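You operate a simulated robot arm through the tools that you are given. There is no shell and no other tool.

You are at the controls of a simulated two-armed robot. One attempt, no reset.

Task
Shim the yellow-tag door till its gap reads zero, then shoot the bolt.
Fine: the white-line knob frees the shims; leave it tight; door stays shut. Where these are worked on the way, their far stop is far enough and under half their travel is too little: white-line knob.

Only the result counts: the job must be done as asked and must still hold three seconds after the hand-in. Knocking over, shifting, dropping, spilling or breaking anything else fails it.

Robot
Two 7-joint arms with fingered hands on one trunk that stands fixed in place. Base frame: the origin is at the foot of the trunk, x ahead of it, y to its left, z up. Readings come in mm, rad, newtons and seconds.
The left shoulder is at [97, 174, 868], the right one opposite. With the tool pointing down near the work surface each hand reaches from about 100 to 760 mm from the base axis, measured 20 degrees to its own side. Payload 3.8 kg a hand.
The tool frame of a hand sits at the grasp point between the pads (the TCP): z along the fingers, y along the line on which they close. The tips reach 26 mm beyond it. The gripper opens to 132 mm; its body begins 73 mm behind the TCP. The gripper is a hand of 3 fingers: y runs from the thumb to the fingers, the wrist lies at [0, 0, -224] in the tool frame, and closing takes about 1.5 s.
Orientation is that of the tool frame in the base frame, as [roll, pitch, yaw] about the fixed x, y, z axes, in that order (R = Rz(yaw) Ry(pitch) Rx(roll)). With the fingers straight down and closing along the base's y, the tool's x points along the base's -x, its y along +y and its z along -z.

Tools
- The arms move only by the tool move_arm. It takes "left_moves", "right_moves" or both (then of equal length, played together; a hand with none holds still); each is a list of rows, each an object (a shift or turn left out is 0, a gripper value left out holds the last) with "slide": the shift along the tool's x, y, z in m, a list of three; "rotation": the turn, a rotation vector about the tool's x, y, z in rad, a list of three. In form: [{"slide": [x, y, z], "rotation": [ax, ay, az]}, ...]. A call has 1 to 20 rows; each row shifts and turns the commanded pose from where the row before left it, along the tool's axes as they then stand. "left_grip" and "right_grip" are, for a hand that has rows, the gripper command, from -1 (shut) to 1 (fully open), values between in proportion, set as the call begins (left out, the last holds). A row lasts 0.2 s, in which the tool goes at most 50 mm and 0.15 rad; a call with a longer step from one row to the next is refused whole, and so is a gripper value outside its range. Where a pose cannot be reached the arm comes as near as it can. A force on the tool above 40 N (or 10 N above the force at the start of the call, whichever is more), or a blocked arm, ends the call early, and 0.2 s more pass. The fingers move at their own pace (about 108 mm/s each) and stop on an object; they squeeze with about 27 N. The grip force told is the motor's: it shows also when the fingers shut on nothing. Time passes only in rows, and 0.2 s behind the last, so rows that do not move let the fingers close. The reply holds the time, the measured pose of the TCP, the force on the tool along the base axes, the opening and the grip force, in the units named above and with some noise, with the torque about the TCP (base axes, N m) and any sound that the robot's microphone picked up.
- Cameras (640 x 400 px; columns grow to the right, rows downward): "scene" is now at [171, -15.1, 781.9]; the picture's right is [-0.16, -0.99, 0.00], its down [0.06, -0.01, -1.00] and it looks along [0.98, -0.16, 0.06] (base axes); focal length 214 px, centre (320, 200). "left" rides on the left gripper at [-62, 3, -92] in its tool frame; the picture's right is [-0.05, -1.00, 0.00], its down [0.83, -0.04, -0.56] and it looks along [0.55, -0.03, 0.83] (tool axes); focal length 230 px, centre (320, 200). "right" rides on the right gripper at [62, 3, -92] in its tool frame; the picture's right is [-0.05, 1.00, 0.00], its down [-0.83, -0.04, -0.55] and it looks along [-0.55, -0.03, 0.83] (tool axes); focal length 230 px, centre (320, 200). There is no depth. A picture from a camera that has moved, and an enlarged one, comes with that camera's place and axes in the base frame and with its lens.
- capture(camera): a new picture of that camera. No time passes.
- slide_trunk(by): moves the trunk up (or, below 0, down) by that many mm; the arms and the scene camera ride with it, the base frame stays. It gives what a move gives, with no picture.
- finger_targets(finger1, finger2, thumb_bend, hand): sets how far each is bent, from 0 (flat) to 1 (curled in); at 0.3 the hand is open as for a grip, at 0.7 the pads meet at the TCP. One left out holds its place. A second passes; each finger stops where it meets its share of the squeeze, and holds until it gets a number again. A gripper value or a shape takes the hand back. It gives what a move gives, with no picture; readings hold the bend of each and the force on the fingers (four entries, about 0 where the hand has none), thumb and palm.
- grasp_type(shape, hand): the hand has 3 fingers and takes this shape, open, in about a second: jaw (thumb against the fingers, like two jaws); tri (thumb and two fingers); tip (a fingertip pinch); poke (one finger out to press); point (the index stretched); flat (the hand flat); cup (the hand cupped); fist (a fist). The gripper value then closes the fingers along that shape, each until it touches; the sizes above hold for jaw. It gives what a move gives, with no picture.
- pan_tilt(pan, tilt): turns the head with the scene camera to pan (to the left, within 1.047 rad either way) and tilt (down, from -0.506 to 1.204), counted from straight ahead of the robot (the tilt from the chest, where the trunk bows). It gives what a move gives.
- inspect(camera, box): a new picture of the part [left, top, right, bottom] of that camera's present view, enlarged. No time passes.
- hand_in(): hands the job in; it is judged then, once.

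Places have to be worked out from the pictures, the camera data and where the tool is seen. Open the grippers and draw the arms clear of the work before you hand the job in, unless the task says otherwise.

The tools are called after "Emit:" as name(argument=value, ...) on one line, values as JSON. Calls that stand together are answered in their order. move_arm: Moves the arms, as the interface text tells. Its arguments: {"type":"object","properties":{"left_moves":{"type":"array"},"left_grip":{"type":"number"},"right_moves":{"type":"array"},"right_grip":{"type":"number"}},"required":[]} The other tools are called the same way: slide_trunk (by) moves the trunk up or down; grasp_type (shape, hand) gives the hand a shape; finger_targets (finger1, finger2, thumb_bend, hand) moves the fingers one by one; pan_tilt (pan, tilt) turns the head that bears the scene camera; capture (camera) takes a picture; inspect (camera, box) takes an enlarged picture of a part of a camera's view; hand_in () hands the job in.

At the start:

```text
time: 0.0
left_tool_pos: [472.6, 61.4, 937.4]
left_tcp_rot: [-3.141, -0.001, -3.141]
left_contact_force: [0.1, -0.3, 0.3]
left_torque: [0.05, 0.0, 0.01]
left_gripper_width: 132.2
left_grasp_force: 0.1
left_shape: jaw
left_bend: [0.3, 0.3, 0.3]
left_finger forces: [0.0, 0.0, 0.1, 0.0, 0.0, 0.0]
right_tool_pos: [496.0, -351.4, 877.9]
right_tcp_rot: [-3.141, 0.0, -3.14]
right_contact_force: [-0.5, 0.5, 0.7]
right_torque: [-0.02, 0.0, 0.0]
right_gripper_width: 131.6
right_grasp_force: 0.2
right_shape: jaw
right_bend: [0.3, 0.3, 0.3]
right_finger forces: [0.0, 0.1, 0.0, 0.0, 0.0, 0.0]
trunk travel left (down, up): [-175.0, 307.0]
head pan, tilt (commanded): [-0.164, -0.056]
```

scene: 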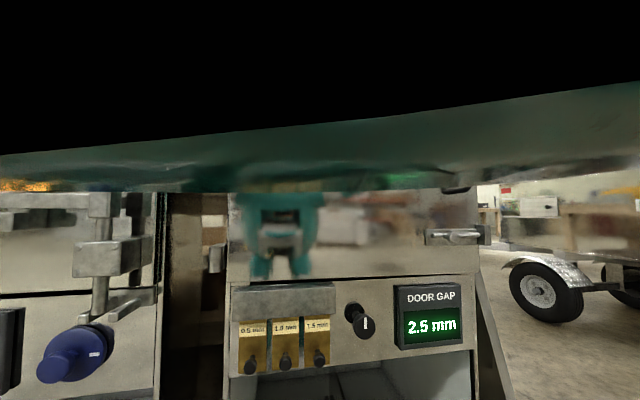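
right: 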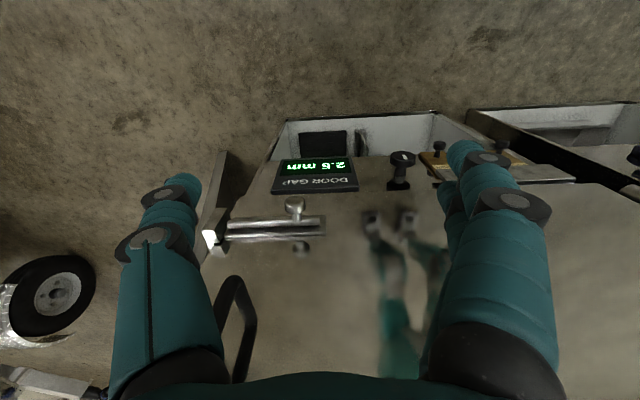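
left: 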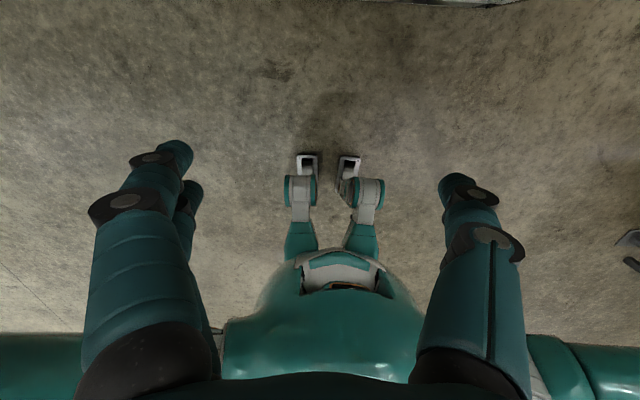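

The scene view is partly blocked by an arm (dark band above), with a door-gap display of about 2.5 mm, three shim keys, and a white-line knob. I'll take enlarged looks before doing anything.

Emit:
inspect(camera="scene", box=[220, 180, 500, 400])

Emit:
inspect(camera="scene", box=[0, 180, 240, 400])

Emit:
inspect(camera="right", box=[180, 80, 640, 300])

```text
1.82 times, centred on (360, 290) of scene
camera zoom: at [171.0, -15.1, 781.9], right [-0.16, -0.99, 0.0], down [0.06, -0.01, -1.0], along [0.98, -0.16, 0.06], focal length 390 px, centre (247, 36)
```

zoom: 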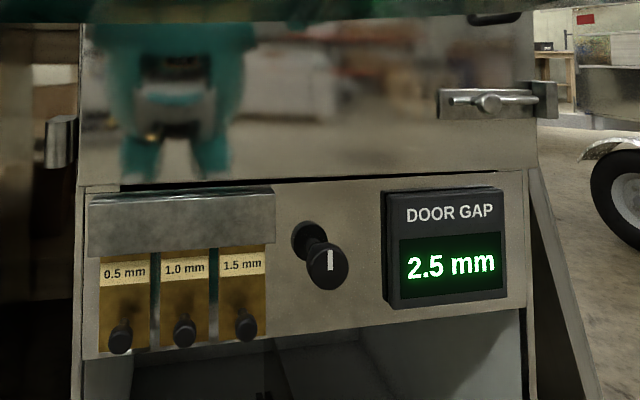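

```text
1.82 times, centred on (120, 290) of scene
camera zoom: at [171.0, -15.1, 781.9], right [-0.16, -0.99, 0.0], down [0.06, -0.01, -1.0], along [0.98, -0.16, 0.06], focal length 390 px, centre (684, 36)
```

zoom: 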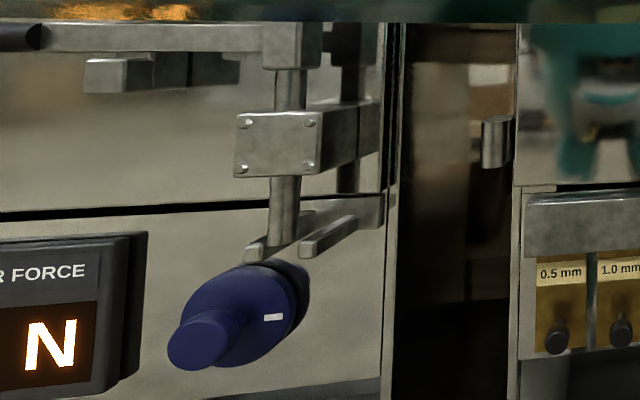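

```text
1.39 times, centred on (410, 190) of right
camera zoom: at [435.6, -348.7, 969.9], right [0.05, 1.0, 0.0], down [0.83, -0.04, 0.56], along [0.56, -0.03, -0.83], focal length 320 px, centre (195, 214)
```

zoom: 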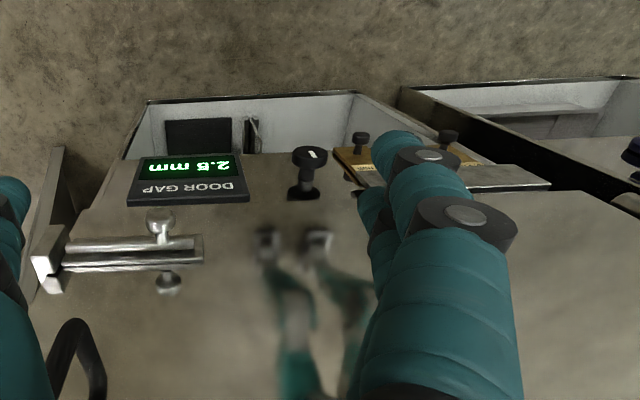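

The door with the shims (0.5, 1.0 and 1.5 mm) and gap display is on the right, but its upper part and any colour tag are hidden. I'll turn the head around to find the tags and see what blocks the view.

Emit:
pan_tilt(pan=-0.5, tilt=0.35)

Emit:
capture(camera="scene")

Emit:
pan_tilt(pan=0.3, tilt=0.35)

Emit:
capture(camera="scene")

```text
time: 0.9
left_tool_pos: [473.2, 61.6, 938.5]
left_tcp_rot: [-3.141, 0.001, -3.141]
left_contact_force: [0.4, 0.5, 0.1]
left_torque: [-0.02, 0.01, 0.0]
left_gripper_width: 131.6
left_grasp_force: 0.1
left_shape: jaw
left_bend: [0.3, 0.3, 0.3]
left_finger forces: [0.0, 0.0, 0.0, 0.0, 0.0, 0.0]
right_tool_pos: [497.1, -352.5, 878.5]
right_tcp_rot: [-3.141, -0.001, -3.141]
right_contact_force: [0.4, 0.1, -0.1]
right_torque: [0.0, -0.02, 0.0]
right_gripper_width: 131.9
right_grasp_force: 0.0
right_shape: jaw
right_bend: [0.3, 0.3, 0.3]
right_finger forces: [0.0, 0.1, 0.1, 0.0, 0.0, 0.0]
trunk travel left (down, up): [-175.0, 307.0]
head pan, tilt (commanded): [-0.499, 0.351]
```

```text
taken
camera scene: at [165.5, -45.2, 744.6], right [-0.48, -0.88, 0.0], down [-0.3, 0.16, -0.94], along [0.83, -0.45, -0.34], focal length 214 px, centre (320, 200)
```

scene: 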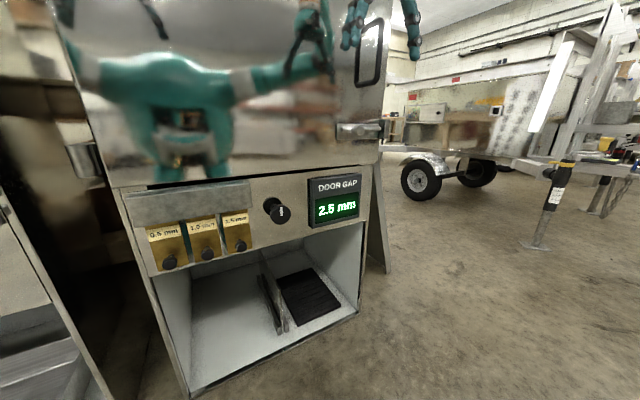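

```text
time: 2.0
left_tool_pos: [472.5, 60.9, 937.9]
left_tcp_rot: [-3.141, 0.0, 3.141]
left_contact_force: [1.0, -0.5, 0.0]
left_torque: [0.04, -0.04, 0.0]
left_gripper_width: 132.2
left_grasp_force: 0.1
left_shape: jaw
left_bend: [0.3, 0.3, 0.3]
left_finger forces: [0.1, 0.0, 0.1, 0.0, 0.0, 0.0]
right_tool_pos: [495.0, -353.7, 877.7]
right_tcp_rot: [3.141, 0.003, -3.14]
right_contact_force: [-0.5, 0.3, 0.8]
right_torque: [0.03, -0.02, 0.0]
right_gripper_width: 132.0
right_grasp_force: 0.0
right_shape: jaw
right_bend: [0.3, 0.3, 0.3]
right_finger forces: [0.1, 0.0, 0.0, 0.0, 0.1, 0.0]
trunk travel left (down, up): [-175.0, 307.0]
head pan, tilt (commanded): [0.3, 0.351]
```

```text
taken
camera scene: at [172.7, 26.8, 744.5], right [0.3, -0.96, 0.0], down [-0.33, -0.1, -0.94], along [0.9, 0.28, -0.34], focal length 214 px, centre (320, 200)
```

scene: 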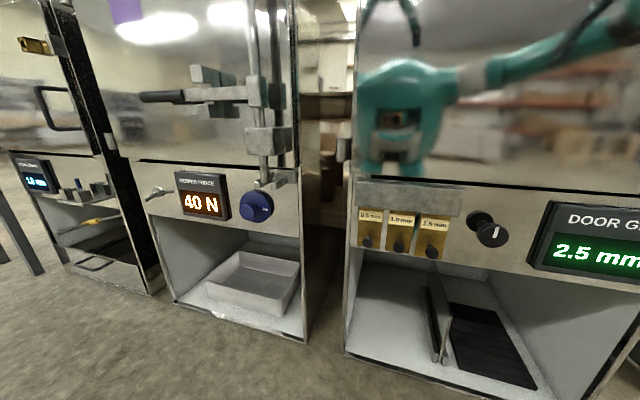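

There are three cabinets, and the middle one has a purple tag. I'll look higher up to find each door's tag.

Emit:
pan_tilt(pan=-0.5, tilt=-0.1)

Emit:
capture(camera="scene")

Emit:
pan_tilt(pan=0.6, tilt=0.0)

Emit:
capture(camera="scene")

Emit:
pan_tilt(pan=0.9, tilt=0.3)

Emit:
capture(camera="scene")

```text
time: 3.1
left_tool_pos: [473.8, 61.3, 936.4]
left_tcp_rot: [3.14, -0.001, 3.14]
left_contact_force: [0.6, 0.2, -0.5]
left_torque: [0.01, -0.01, 0.03]
left_gripper_width: 131.9
left_grasp_force: 0.0
left_shape: jaw
left_bend: [0.3, 0.3, 0.3]
left_finger forces: [0.0, 0.0, 0.0, 0.1, 0.0, 0.1]
right_tool_pos: [495.8, -349.8, 877.4]
right_tcp_rot: [-3.141, 0.0, -3.139]
right_contact_force: [-1.0, 0.3, 0.8]
right_torque: [-0.01, -0.03, -0.01]
right_gripper_width: 131.9
right_grasp_force: 0.1
right_shape: jaw
right_bend: [0.3, 0.3, 0.3]
right_finger forces: [0.0, 0.0, 0.0, 0.1, 0.0, 0.1]
trunk travel left (down, up): [-175.0, 307.0]
head pan, tilt (commanded): [-0.499, -0.099]
```

```text
taken
camera scene: at [160.2, -42.3, 785.7], right [-0.48, -0.88, 0.0], down [0.09, -0.05, -1.0], along [0.87, -0.48, 0.1], focal length 214 px, centre (320, 200)
```

scene: 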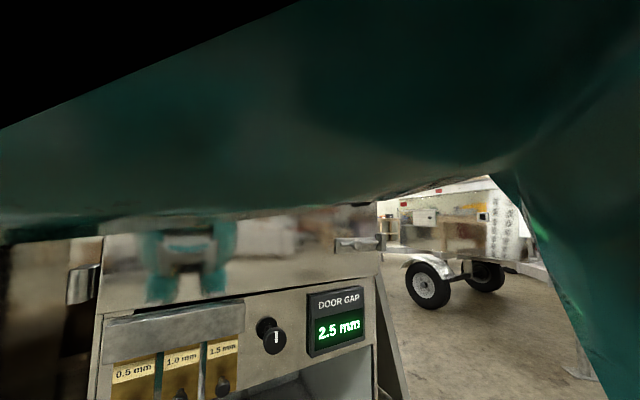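

```text
time: 4.5
left_tool_pos: [473.7, 60.7, 939.2]
left_tcp_rot: [3.141, -0.001, -3.141]
left_contact_force: [-0.2, 0.8, -0.5]
left_torque: [0.02, 0.01, 0.05]
left_gripper_width: 132.1
left_grasp_force: 0.0
left_shape: jaw
left_bend: [0.3, 0.3, 0.3]
left_finger forces: [0.1, 0.1, 0.0, 0.0, 0.1, 0.1]
right_tool_pos: [495.6, -352.1, 877.5]
right_tcp_rot: [3.141, 0.001, -3.141]
right_contact_force: [0.2, 0.2, -0.4]
right_torque: [0.02, 0.01, -0.01]
right_gripper_width: 131.9
right_grasp_force: 0.1
right_shape: jaw
right_bend: [0.3, 0.3, 0.3]
right_finger forces: [0.0, 0.0, 0.0, 0.1, 0.0, 0.0]
trunk travel left (down, up): [-175.0, 307.0]
head pan, tilt (commanded): [0.6, 0.0]
```

```text
taken
camera scene: at [158.0, 50.1, 776.9], right [0.56, -0.83, 0.0], down [0.0, 0.0, -1.0], along [0.83, 0.56, 0.0], focal length 214 px, centre (320, 200)
```

scene: 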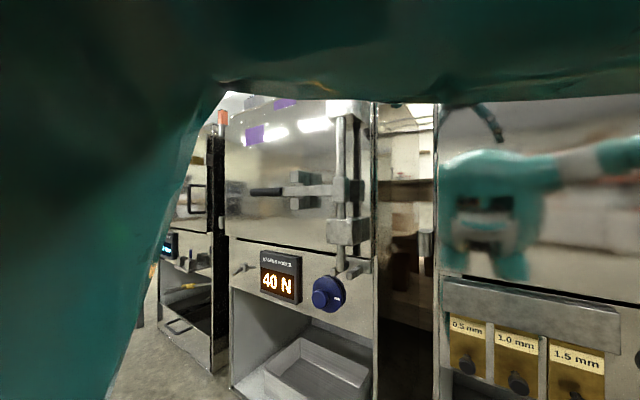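

```text
time: 5.3
left_tool_pos: [472.7, 62.2, 937.4]
left_tcp_rot: [-3.141, 0.0, -3.141]
left_contact_force: [0.6, -0.1, 0.3]
left_torque: [0.0, 0.02, 0.02]
left_gripper_width: 131.7
left_grasp_force: 0.1
left_shape: jaw
left_bend: [0.3, 0.3, 0.3]
left_finger forces: [0.1, 0.1, 0.1, 0.0, 0.0, 0.1]
right_tool_pos: [495.6, -352.6, 879.0]
right_tcp_rot: [3.141, 0.001, -3.14]
right_contact_force: [0.2, -0.2, 0.8]
right_torque: [0.04, 0.0, 0.0]
right_gripper_width: 131.9
right_grasp_force: 0.1
right_shape: jaw
right_bend: [0.3, 0.3, 0.3]
right_finger forces: [0.1, 0.0, 0.1, 0.1, 0.1, 0.0]
trunk travel left (down, up): [-175.0, 307.0]
head pan, tilt (commanded): [0.901, 0.3]
```

```text
taken
camera scene: at [141.7, 72.5, 749.3], right [0.78, -0.62, 0.0], down [-0.18, -0.23, -0.96], along [0.59, 0.75, -0.29], focal length 214 px, centre (320, 200)
```

scene: 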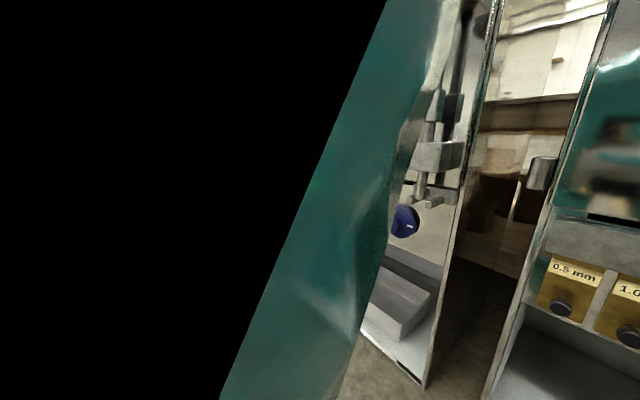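

The middle door carries a purple tag; the right one, with the shims, still has its tag hidden. I'll draw the left arm back and to the left so that the scene camera has a clear view.

Emit:
move_arm(left_moves=[{"slide": [0.03, 0.04, 0]}, {"slide": [0.03, 0.04, 0]}, {"slide": [0.03, 0.04, 0]}, {"slide": [0.03, 0.04, 0]}, {"slide": [0.03, 0.04, 0]}, {"slide": [0, 0.04, 0]}, {"slide": [0, 0.04, 0]}])

Emit:
pan_tilt(pan=-0.35, tilt=-0.1)

Emit:
capture(camera="scene")

```text
time: 6.9
left_tool_pos: [308.1, 294.6, 912.5]
left_tcp_rot: [-3.139, 0.0, -3.14]
left_contact_force: [-0.1, -0.2, -0.2]
left_torque: [0.02, -0.03, -0.01]
left_gripper_width: 132.0
left_grasp_force: 0.2
left_shape: jaw
left_bend: [0.3, 0.3, 0.3]
left_finger forces: [0.1, 0.0, 0.1, 0.0, 0.0, 0.0]
left hand out of reach, approached as far as the arm can: row 6, 7
right_tool_pos: [496.2, -352.0, 876.5]
right_tcp_rot: [3.141, 0.0, -3.14]
right_contact_force: [0.7, -0.9, -0.4]
right_torque: [0.05, -0.01, -0.01]
right_gripper_width: 131.8
right_grasp_force: 0.1
right_shape: jaw
right_bend: [0.3, 0.3, 0.3]
right_finger forces: [0.0, 0.0, 0.0, 0.0, 0.0, 0.1]
trunk travel left (down, up): [-175.0, 307.0]
head pan, tilt (commanded): [0.901, 0.3]
```

```text
time: 8.3
left_tool_pos: [308.2, 294.6, 912.9]
left_tcp_rot: [-3.137, -0.003, -3.141]
left_contact_force: [-0.5, -0.2, -0.3]
left_torque: [-0.01, -0.01, -0.01]
left_gripper_width: 132.0
left_grasp_force: 0.0
left_shape: jaw
left_bend: [0.3, 0.3, 0.3]
left_finger forces: [0.1, 0.0, 0.0, 0.0, 0.1, 0.0]
right_tool_pos: [497.3, -352.0, 876.9]
right_tcp_rot: [3.141, 0.0, -3.14]
right_contact_force: [0.3, 0.6, -0.1]
right_torque: [0.01, 0.0, 0.02]
right_gripper_width: 131.9
right_grasp_force: 0.1
right_shape: jaw
right_bend: [0.3, 0.3, 0.3]
right_finger forces: [0.0, 0.0, 0.0, 0.1, 0.0, 0.1]
trunk travel left (down, up): [-175.0, 307.0]
head pan, tilt (commanded): [-0.351, -0.099]
```

```text
taken
camera scene: at [165.5, -30.5, 785.7], right [-0.34, -0.94, 0.0], down [0.09, -0.03, -1.0], along [0.93, -0.34, 0.1], focal length 214 px, centre (320, 200)
```

scene: 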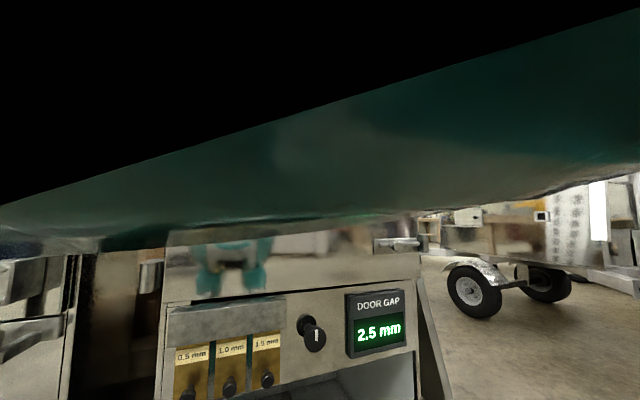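

The upper view is still blocked, seemingly by my own body when the head tilts up. I'll tilt down a bit where the view cleared, then inspect the upper door.

Emit:
pan_tilt(pan=-0.35, tilt=0.25)

Emit:
capture(camera="scene")

Emit:
pan_tilt(pan=0.6, tilt=0.25)

Emit:
capture(camera="scene")

Emit:
inspect(camera="scene", box=[0, 60, 260, 260])

```text
time: 9.1
left_tool_pos: [308.3, 295.1, 911.8]
left_tcp_rot: [-3.136, -0.001, 3.14]
left_contact_force: [0.6, -0.8, -0.5]
left_torque: [-0.03, -0.01, -0.01]
left_gripper_width: 131.9
left_grasp_force: 0.1
left_shape: jaw
left_bend: [0.3, 0.3, 0.3]
left_finger forces: [0.0, 0.1, 0.0, 0.0, 0.0, 0.1]
right_tool_pos: [496.4, -353.3, 877.7]
right_tcp_rot: [3.141, 0.001, -3.141]
right_contact_force: [-0.7, -0.7, -0.2]
right_torque: [0.03, -0.01, 0.0]
right_gripper_width: 131.9
right_grasp_force: 0.1
right_shape: jaw
right_bend: [0.3, 0.3, 0.3]
right_finger forces: [0.1, 0.0, 0.0, 0.0, 0.0, 0.1]
trunk travel left (down, up): [-175.0, 307.0]
head pan, tilt (commanded): [-0.351, 0.25]
```

```text
taken
camera scene: at [171.4, -32.7, 754.0], right [-0.34, -0.94, 0.0], down [-0.23, 0.08, -0.97], along [0.91, -0.33, -0.25], focal length 214 px, centre (320, 200)
```

scene: 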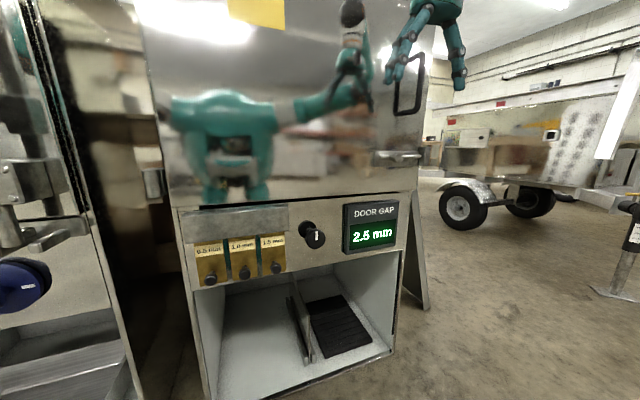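

```text
time: 10.3
left_tool_pos: [307.5, 295.6, 912.0]
left_tcp_rot: [-3.137, -0.001, -3.141]
left_contact_force: [0.2, 0.0, -0.3]
left_torque: [0.0, -0.01, -0.02]
left_gripper_width: 131.6
left_grasp_force: 0.1
left_shape: jaw
left_bend: [0.3, 0.3, 0.3]
left_finger forces: [0.1, 0.0, 0.0, 0.0, 0.0, 0.0]
right_tool_pos: [495.7, -352.0, 877.9]
right_tcp_rot: [-3.141, 0.002, -3.141]
right_contact_force: [0.7, -0.7, 0.0]
right_torque: [0.03, -0.01, 0.0]
right_gripper_width: 131.9
right_grasp_force: 0.2
right_shape: jaw
right_bend: [0.3, 0.3, 0.3]
right_finger forces: [0.0, 0.0, 0.0, 0.1, 0.1, 0.0]
trunk travel left (down, up): [-175.0, 307.0]
head pan, tilt (commanded): [0.6, 0.25]
```

```text
taken
camera scene: at [160.8, 52.1, 753.9], right [0.56, -0.83, 0.0], down [-0.2, -0.14, -0.97], along [0.8, 0.55, -0.25], focal length 214 px, centre (320, 200)
```

scene: 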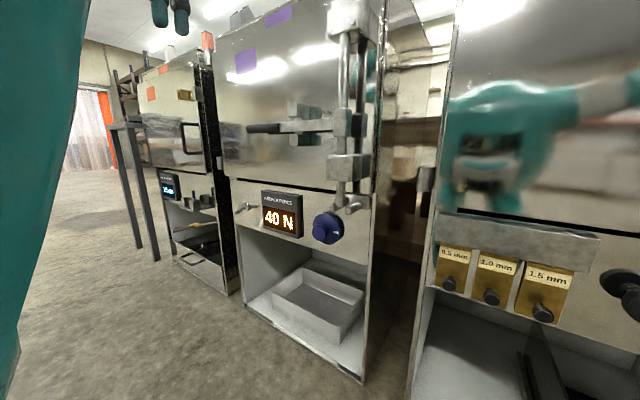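

```text
2.00 times, centred on (130, 160) of scene
camera zoom: at [160.8, 52.1, 753.9], right [0.56, -0.83, 0.0], down [-0.2, -0.14, -0.97], along [0.8, 0.55, -0.25], focal length 429 px, centre (700, 280)
```

zoom: 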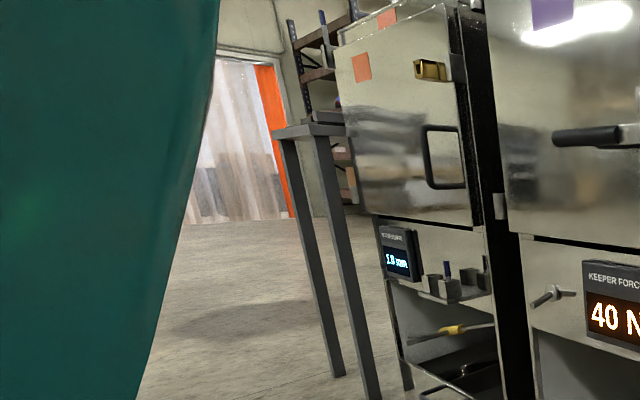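

The yellow tag is on the right-hand door, the one with the shims. To work out the geometry I'll take zoomed views from the present height and then from a raised trunk for a vertical baseline.

Emit:
pan_tilt(pan=-0.35, tilt=0.35)

Emit:
inspect(camera="scene", box=[140, 100, 440, 290])

Emit:
slide_trunk(by=250)

Emit:
pan_tilt(pan=-0.35, tilt=0.6)

Emit:
capture(camera="scene")

```text
time: 11.6
left_tool_pos: [309.0, 294.5, 911.9]
left_tcp_rot: [-3.136, 0.001, 3.14]
left_contact_force: [0.1, 0.1, -0.6]
left_torque: [0.0, 0.02, 0.01]
left_gripper_width: 131.8
left_grasp_force: 0.0
left_shape: jaw
left_bend: [0.3, 0.3, 0.3]
left_finger forces: [0.1, 0.1, 0.0, 0.0, 0.0, 0.1]
right_tool_pos: [497.0, -351.4, 877.8]
right_tcp_rot: [-3.14, 0.003, -3.138]
right_contact_force: [-0.4, 0.2, -0.2]
right_torque: [0.0, 0.02, 0.03]
right_gripper_width: 132.1
right_grasp_force: 0.0
right_shape: jaw
right_bend: [0.3, 0.3, 0.3]
right_finger forces: [0.0, 0.0, 0.0, 0.1, 0.0, 0.0]
trunk travel left (down, up): [-175.0, 307.0]
head pan, tilt (commanded): [-0.351, 0.351]
```

```text
2.11 times, centred on (290, 195) of scene
camera zoom: at [171.2, -32.6, 744.5], right [-0.34, -0.94, 0.0], down [-0.32, 0.12, -0.94], along [0.88, -0.32, -0.34], focal length 452 px, centre (383, 210)
```

zoom: 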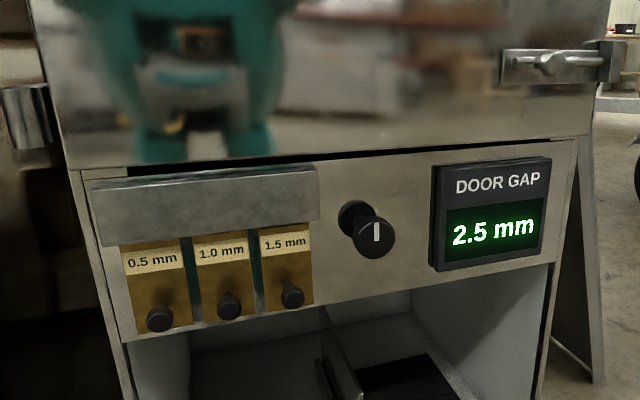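

```text
time: 14.2
left_tool_pos: [326.5, 329.2, 1173.6]
left_tcp_rot: [-3.141, 0.0, -3.14]
left_contact_force: [-0.9, -0.7, -0.3]
left_torque: [-0.02, 0.01, -0.01]
left_gripper_width: 131.9
left_grasp_force: 0.1
left_shape: jaw
left_bend: [0.3, 0.3, 0.3]
left_finger forces: [0.0, 0.0, 0.0, 0.0, 0.1, 0.0]
right_tool_pos: [495.8, -351.3, 1127.2]
right_tcp_rot: [-3.141, 0.0, -3.142]
right_contact_force: [-0.9, 0.3, 0.4]
right_torque: [-0.01, 0.0, 0.02]
right_gripper_width: 131.9
right_grasp_force: 0.2
right_shape: jaw
right_bend: [0.3, 0.3, 0.3]
right_finger forces: [0.0, 0.0, 0.0, 0.1, 0.0, 0.0]
trunk travel left (down, up): [-425.0, 57.0]
head pan, tilt (commanded): [-0.351, 0.351]
```

```text
time: 14.9
left_tool_pos: [326.8, 328.9, 1175.1]
left_tcp_rot: [-3.14, -0.002, -3.141]
left_contact_force: [0.0, -0.6, 0.3]
left_torque: [0.02, -0.02, 0.0]
left_gripper_width: 132.0
left_grasp_force: 0.1
left_shape: jaw
left_bend: [0.3, 0.3, 0.3]
left_finger forces: [0.0, 0.0, 0.1, 0.0, 0.0, 0.0]
right_tool_pos: [495.8, -350.8, 1127.6]
right_tcp_rot: [-3.141, 0.002, -3.139]
right_contact_force: [-0.2, 0.3, 0.0]
right_torque: [0.0, -0.02, 0.0]
right_gripper_width: 131.7
right_grasp_force: 0.1
right_shape: jaw
right_bend: [0.3, 0.3, 0.3]
right_finger forces: [0.0, 0.0, 0.1, 0.1, 0.1, 0.1]
trunk travel left (down, up): [-425.0, 57.0]
head pan, tilt (commanded): [-0.351, 0.6]
```

```text
taken
camera scene: at [185.1, -31.0, 983.4], right [-0.34, -0.94, 0.0], down [-0.53, 0.19, -0.83], along [0.78, -0.28, -0.56], focal length 214 px, centre (320, 200)
```

scene: 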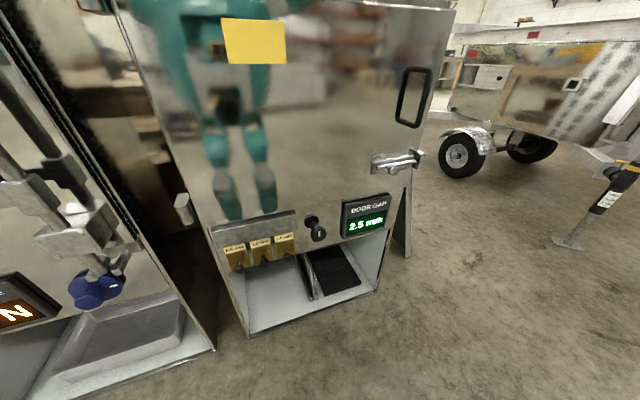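

Emit:
inspect(camera="scene", box=[195, 190, 405, 340])

Emit:
inspect(camera="scene", box=[340, 60, 480, 190])

Emit:
capture(camera="right")

```text
2.67 times, centred on (300, 265) of scene
camera zoom: at [185.1, -31.0, 983.4], right [-0.34, -0.94, 0.0], down [-0.53, 0.19, -0.83], along [0.78, -0.28, -0.56], focal length 572 px, centre (373, 27)
```

zoom: 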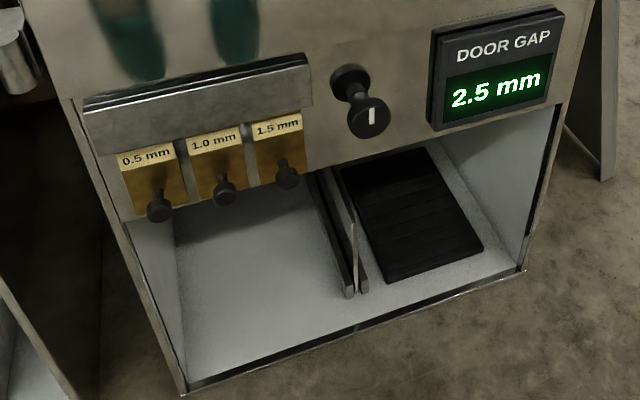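

```text
3.08 times, centred on (410, 125) of scene
camera zoom: at [185.1, -31.0, 983.4], right [-0.34, -0.94, 0.0], down [-0.53, 0.19, -0.83], along [0.78, -0.28, -0.56], focal length 660 px, centre (43, 431)
```

zoom: 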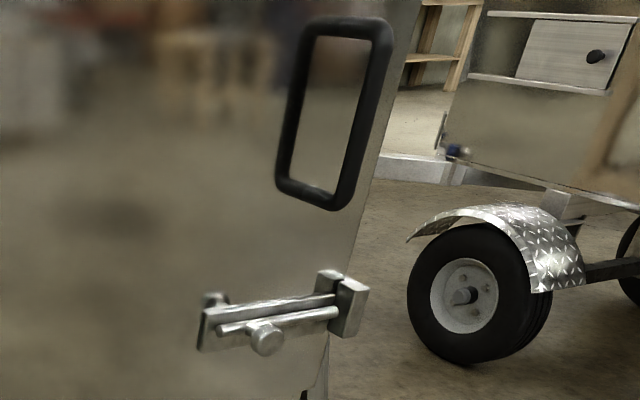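

```text
taken
camera right: at [435.6, -348.6, 1219.9], right [0.05, 1.0, 0.0], down [0.83, -0.04, 0.56], along [0.56, -0.03, -0.83], focal length 230 px, centre (320, 200)
```

right: 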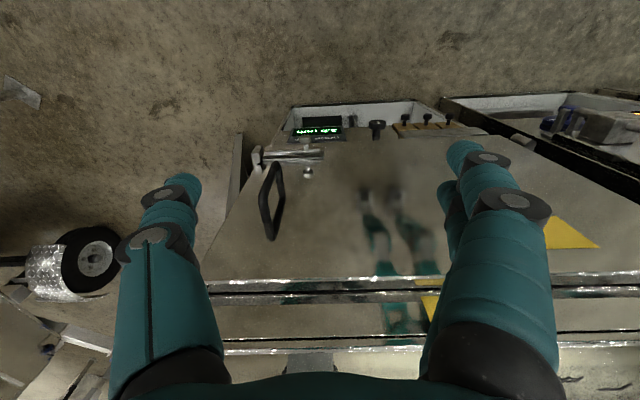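

From the two heights I triangulate the knob cap near (636,-191,531), shim knobs near (649,51,464), (645,-20,468) and (638,-92,469), and the bolt knob near (601,-393,725), with the panel facing back along -x and turned about 4°. I'll lower the right hand in free air and pitch it to point forward for close-up pictures.

Emit:
move_arm(right_moves=[{"slide": [0, 0, 0.045]}, {"slide": [0, 0, 0.045]}, {"slide": [0, 0, 0.045]}, {"slide": [0, 0, 0.045]}, {"slide": [0, 0, 0.045]}, {"rotation": [0, -0.14, 0]}, {"rotation": [0, -0.14, 0]}, {"rotation": [0, -0.14, 0]}, {"rotation": [0, -0.14, 0]}, {"rotation": [0, -0.14, 0]}, {"rotation": [0, -0.14, 0]}, {"rotation": [0, -0.14, 0]}, {"rotation": [0, -0.14, 0]}, {"rotation": [0, -0.14, 0]}, {"rotation": [0, -0.14, 0]}, {"rotation": [0, -0.14, 0]}])

Emit:
capture(camera="right")

Emit:
capture(camera="scene")

```text
time: 18.3
left_tool_pos: [326.4, 329.1, 1173.7]
left_tcp_rot: [3.141, 0.0, -3.139]
left_contact_force: [-0.2, -0.3, 1.0]
left_torque: [0.0, -0.01, 0.04]
left_gripper_width: 132.1
left_grasp_force: 0.1
left_shape: jaw
left_bend: [0.3, 0.3, 0.3]
left_finger forces: [0.0, 0.0, 0.1, 0.0, 0.0, 0.1]
right_tool_pos: [495.6, -350.9, 902.0]
right_tcp_rot: [-3.084, 1.544, -3.082]
right_contact_force: [-0.8, -0.4, -0.1]
right_torque: [-0.02, 0.0, 0.02]
right_gripper_width: 132.0
right_grasp_force: 0.1
right_shape: jaw
right_bend: [0.3, 0.3, 0.3]
right_finger forces: [0.0, 0.1, 0.0, 0.0, 0.0, 0.0]
trunk travel left (down, up): [-425.0, 57.0]
head pan, tilt (commanded): [-0.351, 0.6]
```

```text
taken
camera right: at [403.3, -348.8, 843.7], right [0.0, 1.0, 0.05], down [-0.53, -0.04, 0.85], along [0.85, -0.03, 0.53], focal length 230 px, centre (320, 200)
```

right: 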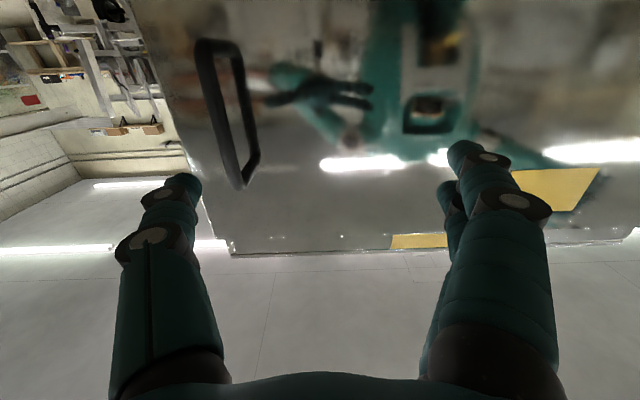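

```text
taken
camera scene: at [185.0, -30.9, 983.4], right [-0.34, -0.94, 0.0], down [-0.53, 0.19, -0.83], along [0.78, -0.28, -0.56], focal length 214 px, centre (320, 200)
```

scene: 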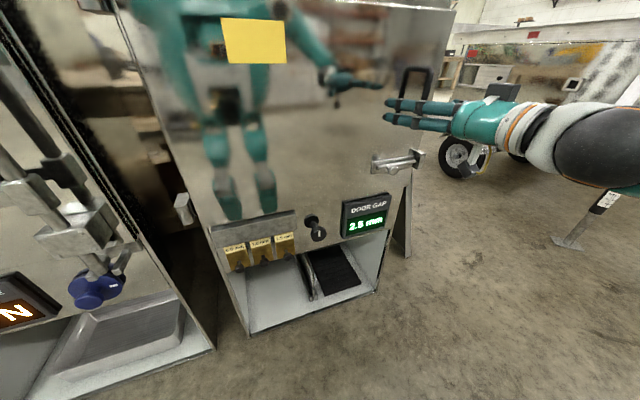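

The right hand now points forward. I'll lower the trunk to working height and take enlarged looks at the shims, knob and bolt.

Emit:
slide_trunk(by=-200)

Emit:
pan_tilt(pan=-0.2, tilt=0.5)

Emit:
capture(camera="scene")

Emit:
capture(camera="right")

```text
time: 20.5
left_tool_pos: [353.7, 328.7, 941.2]
left_tcp_rot: [-3.141, -0.143, 3.141]
left_contact_force: [-0.9, 0.4, -0.4]
left_torque: [-0.03, 0.01, 0.04]
left_gripper_width: 131.6
left_grasp_force: 0.1
left_shape: jaw
left_bend: [0.3, 0.3, 0.3]
left_finger forces: [0.0, 0.1, 0.0, 0.0, 0.1, 0.0]
right_tool_pos: [495.9, -352.4, 703.0]
right_tcp_rot: [-3.117, 1.543, -3.117]
right_contact_force: [-0.2, -0.6, 0.6]
right_torque: [-0.01, -0.03, 0.01]
right_gripper_width: 132.0
right_grasp_force: 0.0
right_shape: jaw
right_bend: [0.3, 0.3, 0.3]
right_finger forces: [0.0, 0.1, 0.0, 0.1, 0.0, 0.0]
trunk travel left (down, up): [-225.0, 257.0]
head pan, tilt (commanded): [-0.351, 0.6]
```

```text
time: 21.2
left_tool_pos: [353.8, 329.9, 940.9]
left_tcp_rot: [-3.141, -0.143, -3.141]
left_contact_force: [0.6, -0.1, -0.2]
left_torque: [0.02, 0.0, 0.01]
left_gripper_width: 132.1
left_grasp_force: 0.1
left_shape: jaw
left_bend: [0.3, 0.3, 0.3]
left_finger forces: [0.0, 0.1, 0.0, 0.1, 0.0, 0.1]
right_tool_pos: [495.9, -352.4, 702.4]
right_tcp_rot: [-3.125, 1.54, -3.124]
right_contact_force: [-0.8, 0.1, -0.3]
right_torque: [-0.02, 0.01, 0.02]
right_gripper_width: 132.0
right_grasp_force: 0.1
right_shape: jaw
right_bend: [0.3, 0.3, 0.3]
right_finger forces: [0.1, 0.1, 0.0, 0.0, 0.0, 0.0]
trunk travel left (down, up): [-225.0, 257.0]
head pan, tilt (commanded): [-0.201, 0.499]
```

```text
taken
camera scene: at [171.8, -18.8, 782.1], right [-0.2, -0.98, 0.0], down [-0.47, 0.1, -0.88], along [0.86, -0.18, -0.48], focal length 214 px, centre (320, 200)
```

scene: 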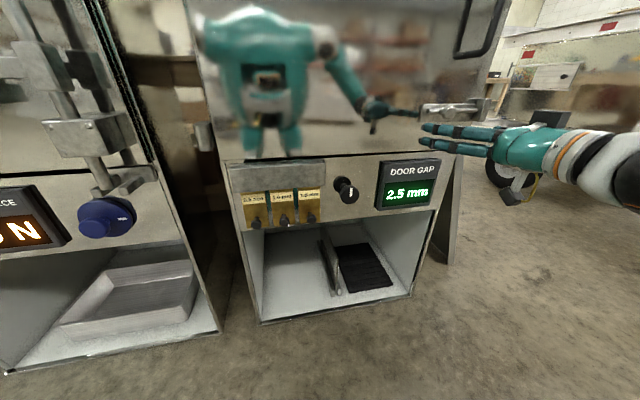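

```text
taken
camera right: at [403.5, -348.9, 644.0], right [0.0, 1.0, 0.05], down [-0.53, -0.04, 0.85], along [0.85, -0.03, 0.53], focal length 230 px, centre (320, 200)
```

right: 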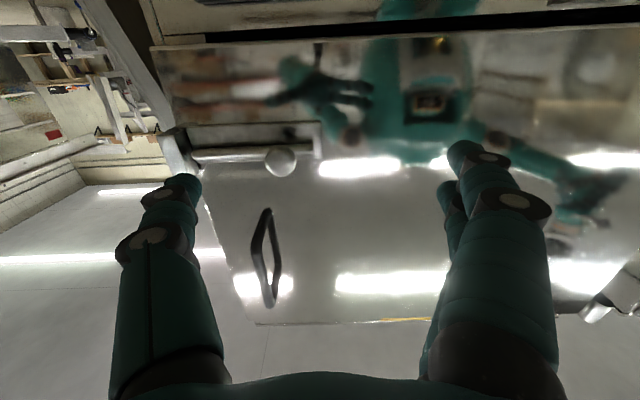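

Emit:
inspect(camera="scene", box=[220, 145, 340, 240])

Emit:
inspect(camera="scene", box=[310, 145, 450, 245])

Emit:
inspect(camera="right", box=[130, 80, 370, 230])

```text
4.21 times, centred on (280, 192) of scene
camera zoom: at [171.8, -18.8, 782.1], right [-0.2, -0.98, 0.0], down [-0.47, 0.1, -0.88], along [0.86, -0.18, -0.48], focal length 903 px, centre (488, 232)
```

zoom: 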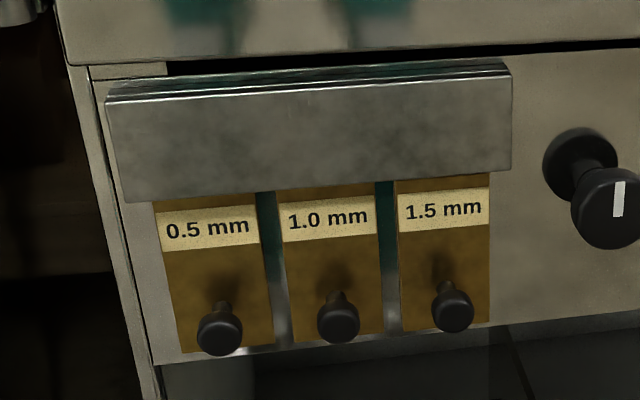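

```text
4.00 times, centred on (380, 195) of scene
camera zoom: at [171.8, -18.8, 782.1], right [-0.2, -0.98, 0.0], down [-0.47, 0.1, -0.88], along [0.86, -0.18, -0.48], focal length 858 px, centre (80, 220)
```

zoom: 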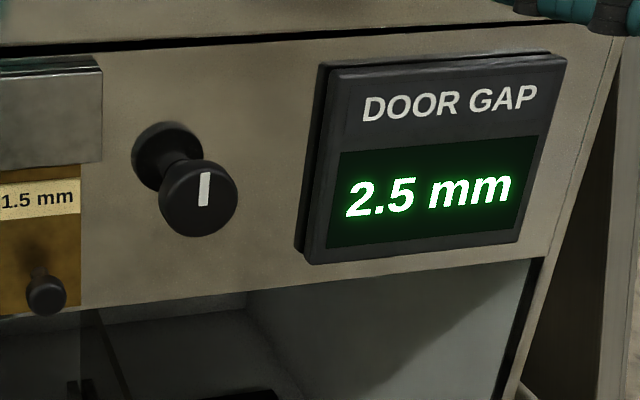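

```text
2.67 times, centred on (250, 155) of right
camera zoom: at [403.5, -348.9, 644.0], right [0.0, 1.0, 0.05], down [-0.53, -0.04, 0.85], along [0.85, -0.03, 0.53], focal length 614 px, centre (507, 320)
```

zoom: 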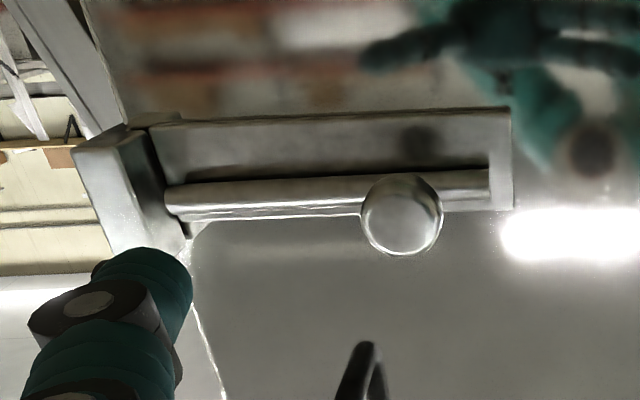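

I can see the shim plates hang behind the silver block's lip and the knob stands about 70 mm proud of the panel, with its cap at about (637,-192,530) and 50 mm wide. I'll square the right hand to the panel, bring it in front of the knob about 90 mm short, and look.

Emit:
move_arm(right_moves=[{"rotation": [0.074, -0.031, 0]}, {"slide": [0.0287, 0.0284, 0.0066]}, {"slide": [0.0287, 0.0284, 0.0066]}, {"slide": [0.0287, 0.0284, 0.0066]}, {"slide": [0.0287, 0.0284, 0.0066]}, {"slide": [0.0287, 0.0284, 0.0066]}, {"slide": [0.0287, 0.0284, 0.0066]}, {}], right_grip=0.1)

Emit:
capture(camera="right")

Emit:
capture(camera="scene")

```text
time: 22.9
left_tool_pos: [354.4, 329.2, 940.6]
left_tcp_rot: [-3.141, -0.141, -3.14]
left_contact_force: [0.2, -0.6, 0.4]
left_torque: [0.02, -0.02, -0.04]
left_gripper_width: 132.1
left_grasp_force: 0.0
left_shape: jaw
left_bend: [0.3, 0.3, 0.3]
left_finger forces: [0.0, 0.0, 0.0, 0.0, 0.1, 0.0]
right_tool_pos: [557.3, -232.6, 536.3]
right_tcp_rot: [-1.381, 1.399, -1.416]
right_contact_force: [0.7, 0.9, 0.1]
right_torque: [0.02, -0.01, -0.02]
right_gripper_width: 72.9
right_grasp_force: 0.1
right_shape: jaw
right_bend: [0.72, 0.72, 0.7]
right_finger forces: [0.0, 0.0, 0.1, 0.0, 0.0, 0.1]
trunk travel left (down, up): [-225.0, 257.0]
head pan, tilt (commanded): [-0.201, 0.499]
stopped in row 8 (right hand): the arm was blocked; the commanded pose is now the measured one
```

```text
taken
camera right: at [467.4, -237.2, 472.6], right [0.04, 0.99, -0.12], down [-0.58, 0.12, 0.81], along [0.82, 0.04, 0.58], focal length 230 px, centre (320, 200)
```

right: 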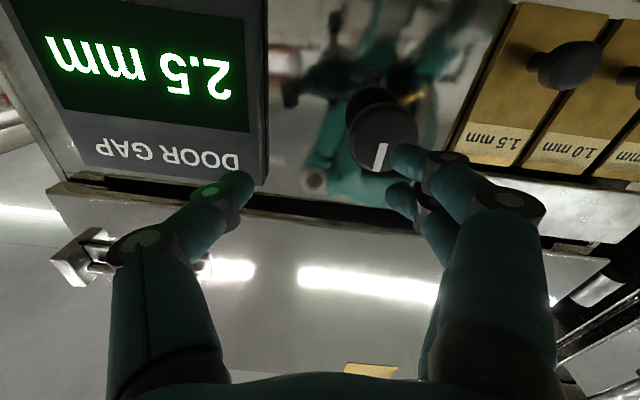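

```text
taken
camera scene: at [171.6, -18.6, 782.1], right [-0.2, -0.98, 0.0], down [-0.47, 0.1, -0.88], along [0.86, -0.17, -0.48], focal length 214 px, centre (320, 200)
```

scene: 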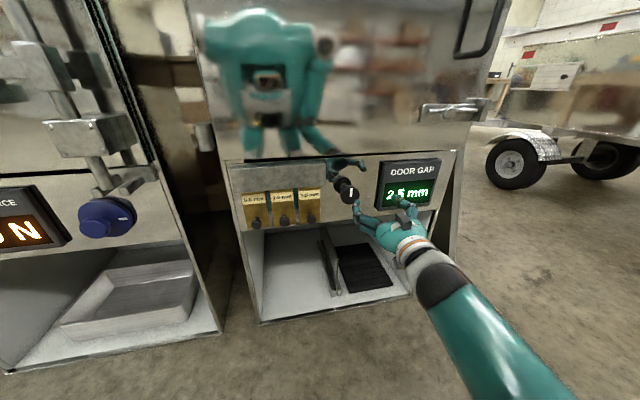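

The hand stopped short: the arm was blocked at about (557,-233,536) with the tool rolled about 0.17 rad. I'll look at the arm itself to see what it is against.

Emit:
pan_tilt(pan=-0.7, tilt=1.0)

Emit:
capture(camera="scene")

Emit:
capture(camera="left")

```text
time: 23.8
left_tool_pos: [354.3, 328.7, 942.1]
left_tcp_rot: [-3.14, -0.142, -3.139]
left_contact_force: [0.2, 0.4, -0.6]
left_torque: [-0.02, 0.02, 0.02]
left_gripper_width: 131.9
left_grasp_force: 0.0
left_shape: jaw
left_bend: [0.3, 0.3, 0.3]
left_finger forces: [0.0, 0.0, 0.1, 0.0, 0.0, 0.0]
right_tool_pos: [556.5, -232.2, 536.1]
right_tcp_rot: [-1.388, 1.398, -1.422]
right_contact_force: [0.4, -0.2, -0.7]
right_torque: [0.01, -0.01, 0.01]
right_gripper_width: 73.1
right_grasp_force: 0.0
right_shape: jaw
right_bend: [0.72, 0.72, 0.7]
right_finger forces: [0.0, 0.0, 0.0, 0.1, 0.0, 0.0]
trunk travel left (down, up): [-225.0, 257.0]
head pan, tilt (commanded): [-0.7, 1.0]
```

```text
taken
camera scene: at [136.0, -45.5, 741.0], right [-0.64, -0.77, 0.0], down [-0.64, 0.54, -0.54], along [0.41, -0.35, -0.84], focal length 214 px, centre (320, 200)
```

scene: 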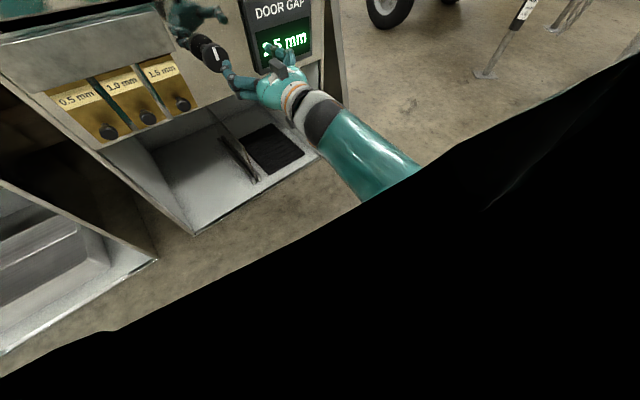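

```text
taken
camera left: at [429.0, 331.8, 1024.0], right [0.05, -1.0, -0.01], down [-0.74, -0.04, 0.67], along [-0.67, -0.03, -0.74], focal length 230 px, centre (320, 200)
```

left: 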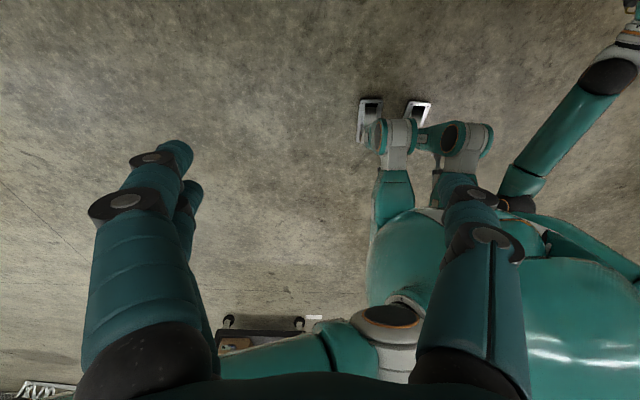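

The forearm's elbow end appears to be against my own hip area, not the cabinet. I'll raise the trunk so the arm hangs straighter, then re-square the hand and come back down to the knob.

Emit:
slide_trunk(by=120)

Emit:
pan_tilt(pan=-0.35, tilt=0.7)

Emit:
capture(camera="scene")

Emit:
capture(camera="left")

```text
time: 25.3
left_tool_pos: [354.3, 328.5, 1060.7]
left_tcp_rot: [3.141, -0.142, -3.141]
left_contact_force: [-0.3, 0.0, 0.4]
left_torque: [-0.01, 0.01, -0.01]
left_gripper_width: 131.7
left_grasp_force: 0.1
left_shape: jaw
left_bend: [0.3, 0.3, 0.3]
left_finger forces: [0.0, 0.0, 0.0, 0.0, 0.1, 0.1]
right_tool_pos: [556.4, -231.4, 655.6]
right_tcp_rot: [-1.395, 1.4, -1.429]
right_contact_force: [-0.5, -0.3, 0.5]
right_torque: [0.01, -0.01, -0.01]
right_gripper_width: 72.6
right_grasp_force: 0.1
right_shape: jaw
right_bend: [0.72, 0.72, 0.7]
right_finger forces: [0.0, 0.1, 0.0, 0.0, 0.1, 0.0]
trunk travel left (down, up): [-345.0, 137.0]
head pan, tilt (commanded): [-0.7, 1.0]
```

```text
time: 26.1
left_tool_pos: [354.2, 329.0, 1060.9]
left_tcp_rot: [3.141, -0.144, 3.141]
left_contact_force: [-0.5, 0.3, 0.2]
left_torque: [-0.01, 0.02, 0.01]
left_gripper_width: 131.8
left_grasp_force: 0.0
left_shape: jaw
left_bend: [0.3, 0.3, 0.3]
left_finger forces: [0.1, 0.1, 0.0, 0.1, 0.1, 0.1]
right_tool_pos: [556.8, -231.5, 654.8]
right_tcp_rot: [-1.389, 1.4, -1.425]
right_contact_force: [0.1, 0.6, 0.4]
right_torque: [-0.02, -0.01, 0.0]
right_gripper_width: 73.1
right_grasp_force: 0.0
right_shape: jaw
right_bend: [0.72, 0.72, 0.7]
right_finger forces: [0.1, 0.1, 0.0, 0.1, 0.0, 0.1]
trunk travel left (down, up): [-345.0, 137.0]
head pan, tilt (commanded): [-0.351, 0.7]
```

```text
taken
camera scene: at [169.9, -29.9, 880.6], right [-0.34, -0.94, 0.0], down [-0.61, 0.22, -0.76], along [0.72, -0.26, -0.64], focal length 214 px, centre (320, 200)
```

scene: 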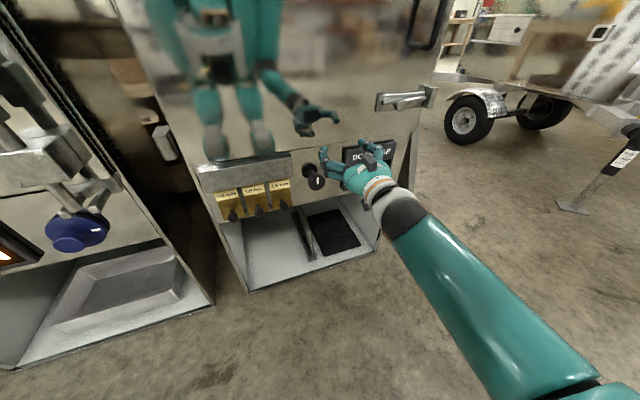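

```text
taken
camera left: at [429.0, 331.7, 1143.9], right [0.05, -1.0, -0.01], down [-0.74, -0.04, 0.67], along [-0.67, -0.03, -0.74], focal length 230 px, centre (320, 200)
```

left: 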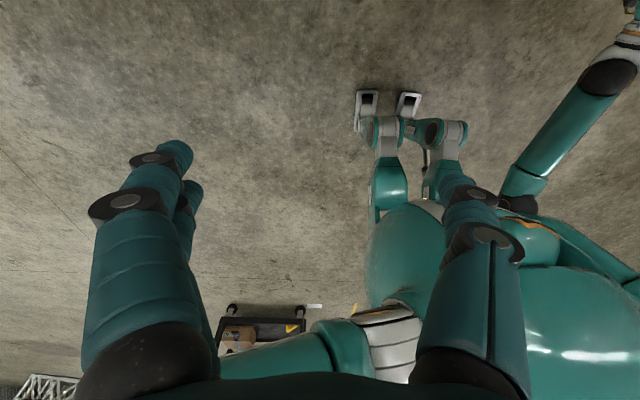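

Now the arm hangs clear. I'll correct the hand's roll, yaw and pitch, then come down to a spot in front of the knob.

Emit:
move_arm(right_moves=[{"rotation": [0, 0, 0.12]}, {"rotation": [0, 0, 0.049]}, {"rotation": [0.04, 0.032, 0]}, {"slide": [0.025, 0.0113, -0.003]}, {"slide": [0.025, 0.0113, -0.003]}, {"slide": [0.025, 0.0113, -0.003]}, {"slide": [0.025, 0.0113, -0.003]}, {"slide": [0.025, 0, 0]}, {}])

Emit:
capture(camera="right")

Emit:
capture(camera="scene")

```text
time: 28.1
left_tool_pos: [353.4, 328.3, 1060.8]
left_tcp_rot: [3.141, -0.142, -3.139]
left_contact_force: [0.6, 0.5, 0.2]
left_torque: [0.03, -0.03, 0.0]
left_gripper_width: 131.9
left_grasp_force: 0.1
left_shape: jaw
left_bend: [0.3, 0.3, 0.3]
left_finger forces: [0.0, 0.0, 0.1, 0.1, 0.1, 0.0]
right_tool_pos: [551.5, -210.1, 533.1]
right_tcp_rot: [-1.33, 1.524, -1.402]
right_contact_force: [0.0, 0.3, -0.4]
right_torque: [0.03, 0.02, 0.01]
right_gripper_width: 72.9
right_grasp_force: 0.1
right_shape: jaw
right_bend: [0.72, 0.72, 0.7]
right_finger forces: [0.1, 0.0, 0.1, 0.1, 0.0, 0.0]
trunk travel left (down, up): [-345.0, 137.0]
head pan, tilt (commanded): [-0.351, 0.7]
```

```text
taken
camera right: at [461.1, -203.3, 471.0], right [0.07, 1.0, 0.01], down [-0.56, 0.04, 0.83], along [0.82, -0.06, 0.56], focal length 230 px, centre (320, 200)
```

right: 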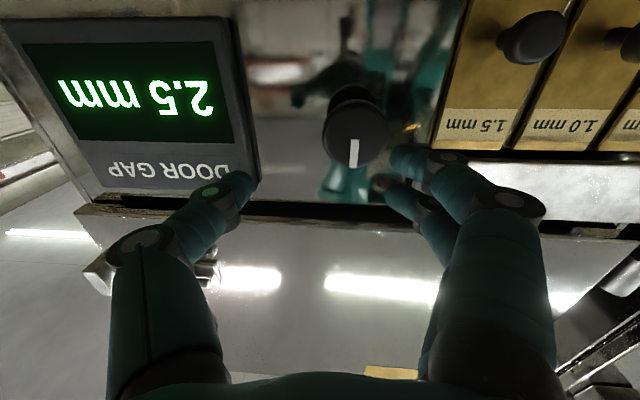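

```text
taken
camera scene: at [169.9, -29.9, 880.7], right [-0.34, -0.94, 0.0], down [-0.6, 0.22, -0.76], along [0.72, -0.26, -0.64], focal length 214 px, centre (320, 200)
```

scene: 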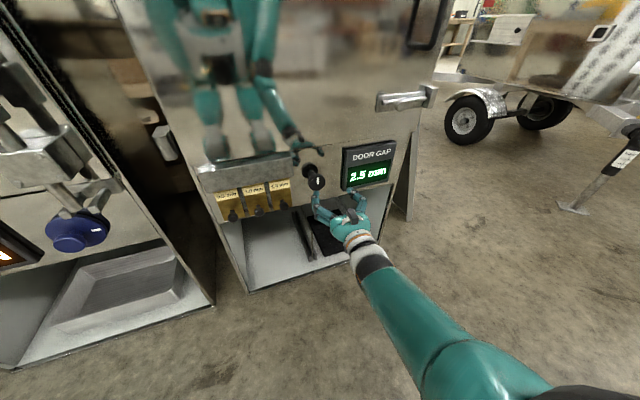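

Orientation is good now but y reads -210 rather than the -186 I commanded. I'll wait two still rows and re-read before correcting.

Emit:
move_arm(right_moves=[{}, {}])

```text
time: 28.9
left_tool_pos: [354.1, 327.5, 1061.2]
left_tcp_rot: [-3.14, -0.139, 3.141]
left_contact_force: [0.5, -0.2, 0.5]
left_torque: [0.0, -0.01, 0.01]
left_gripper_width: 131.9
left_grasp_force: 0.1
left_shape: jaw
left_bend: [0.3, 0.3, 0.3]
left_finger forces: [0.0, 0.0, 0.1, 0.0, 0.0, 0.1]
right_tool_pos: [552.7, -214.2, 534.9]
right_tcp_rot: [-1.271, 1.52, -1.347]
right_contact_force: [0.3, -0.1, -0.4]
right_torque: [-0.01, 0.0, -0.02]
right_gripper_width: 73.0
right_grasp_force: 0.0
right_shape: jaw
right_bend: [0.72, 0.72, 0.7]
right_finger forces: [0.0, 0.0, 0.0, 0.0, 0.0, 0.1]
trunk travel left (down, up): [-345.0, 137.0]
head pan, tilt (commanded): [-0.351, 0.7]
stopped in row 2 (right hand): the arm was blocked; the commanded pose is now the measured one
```

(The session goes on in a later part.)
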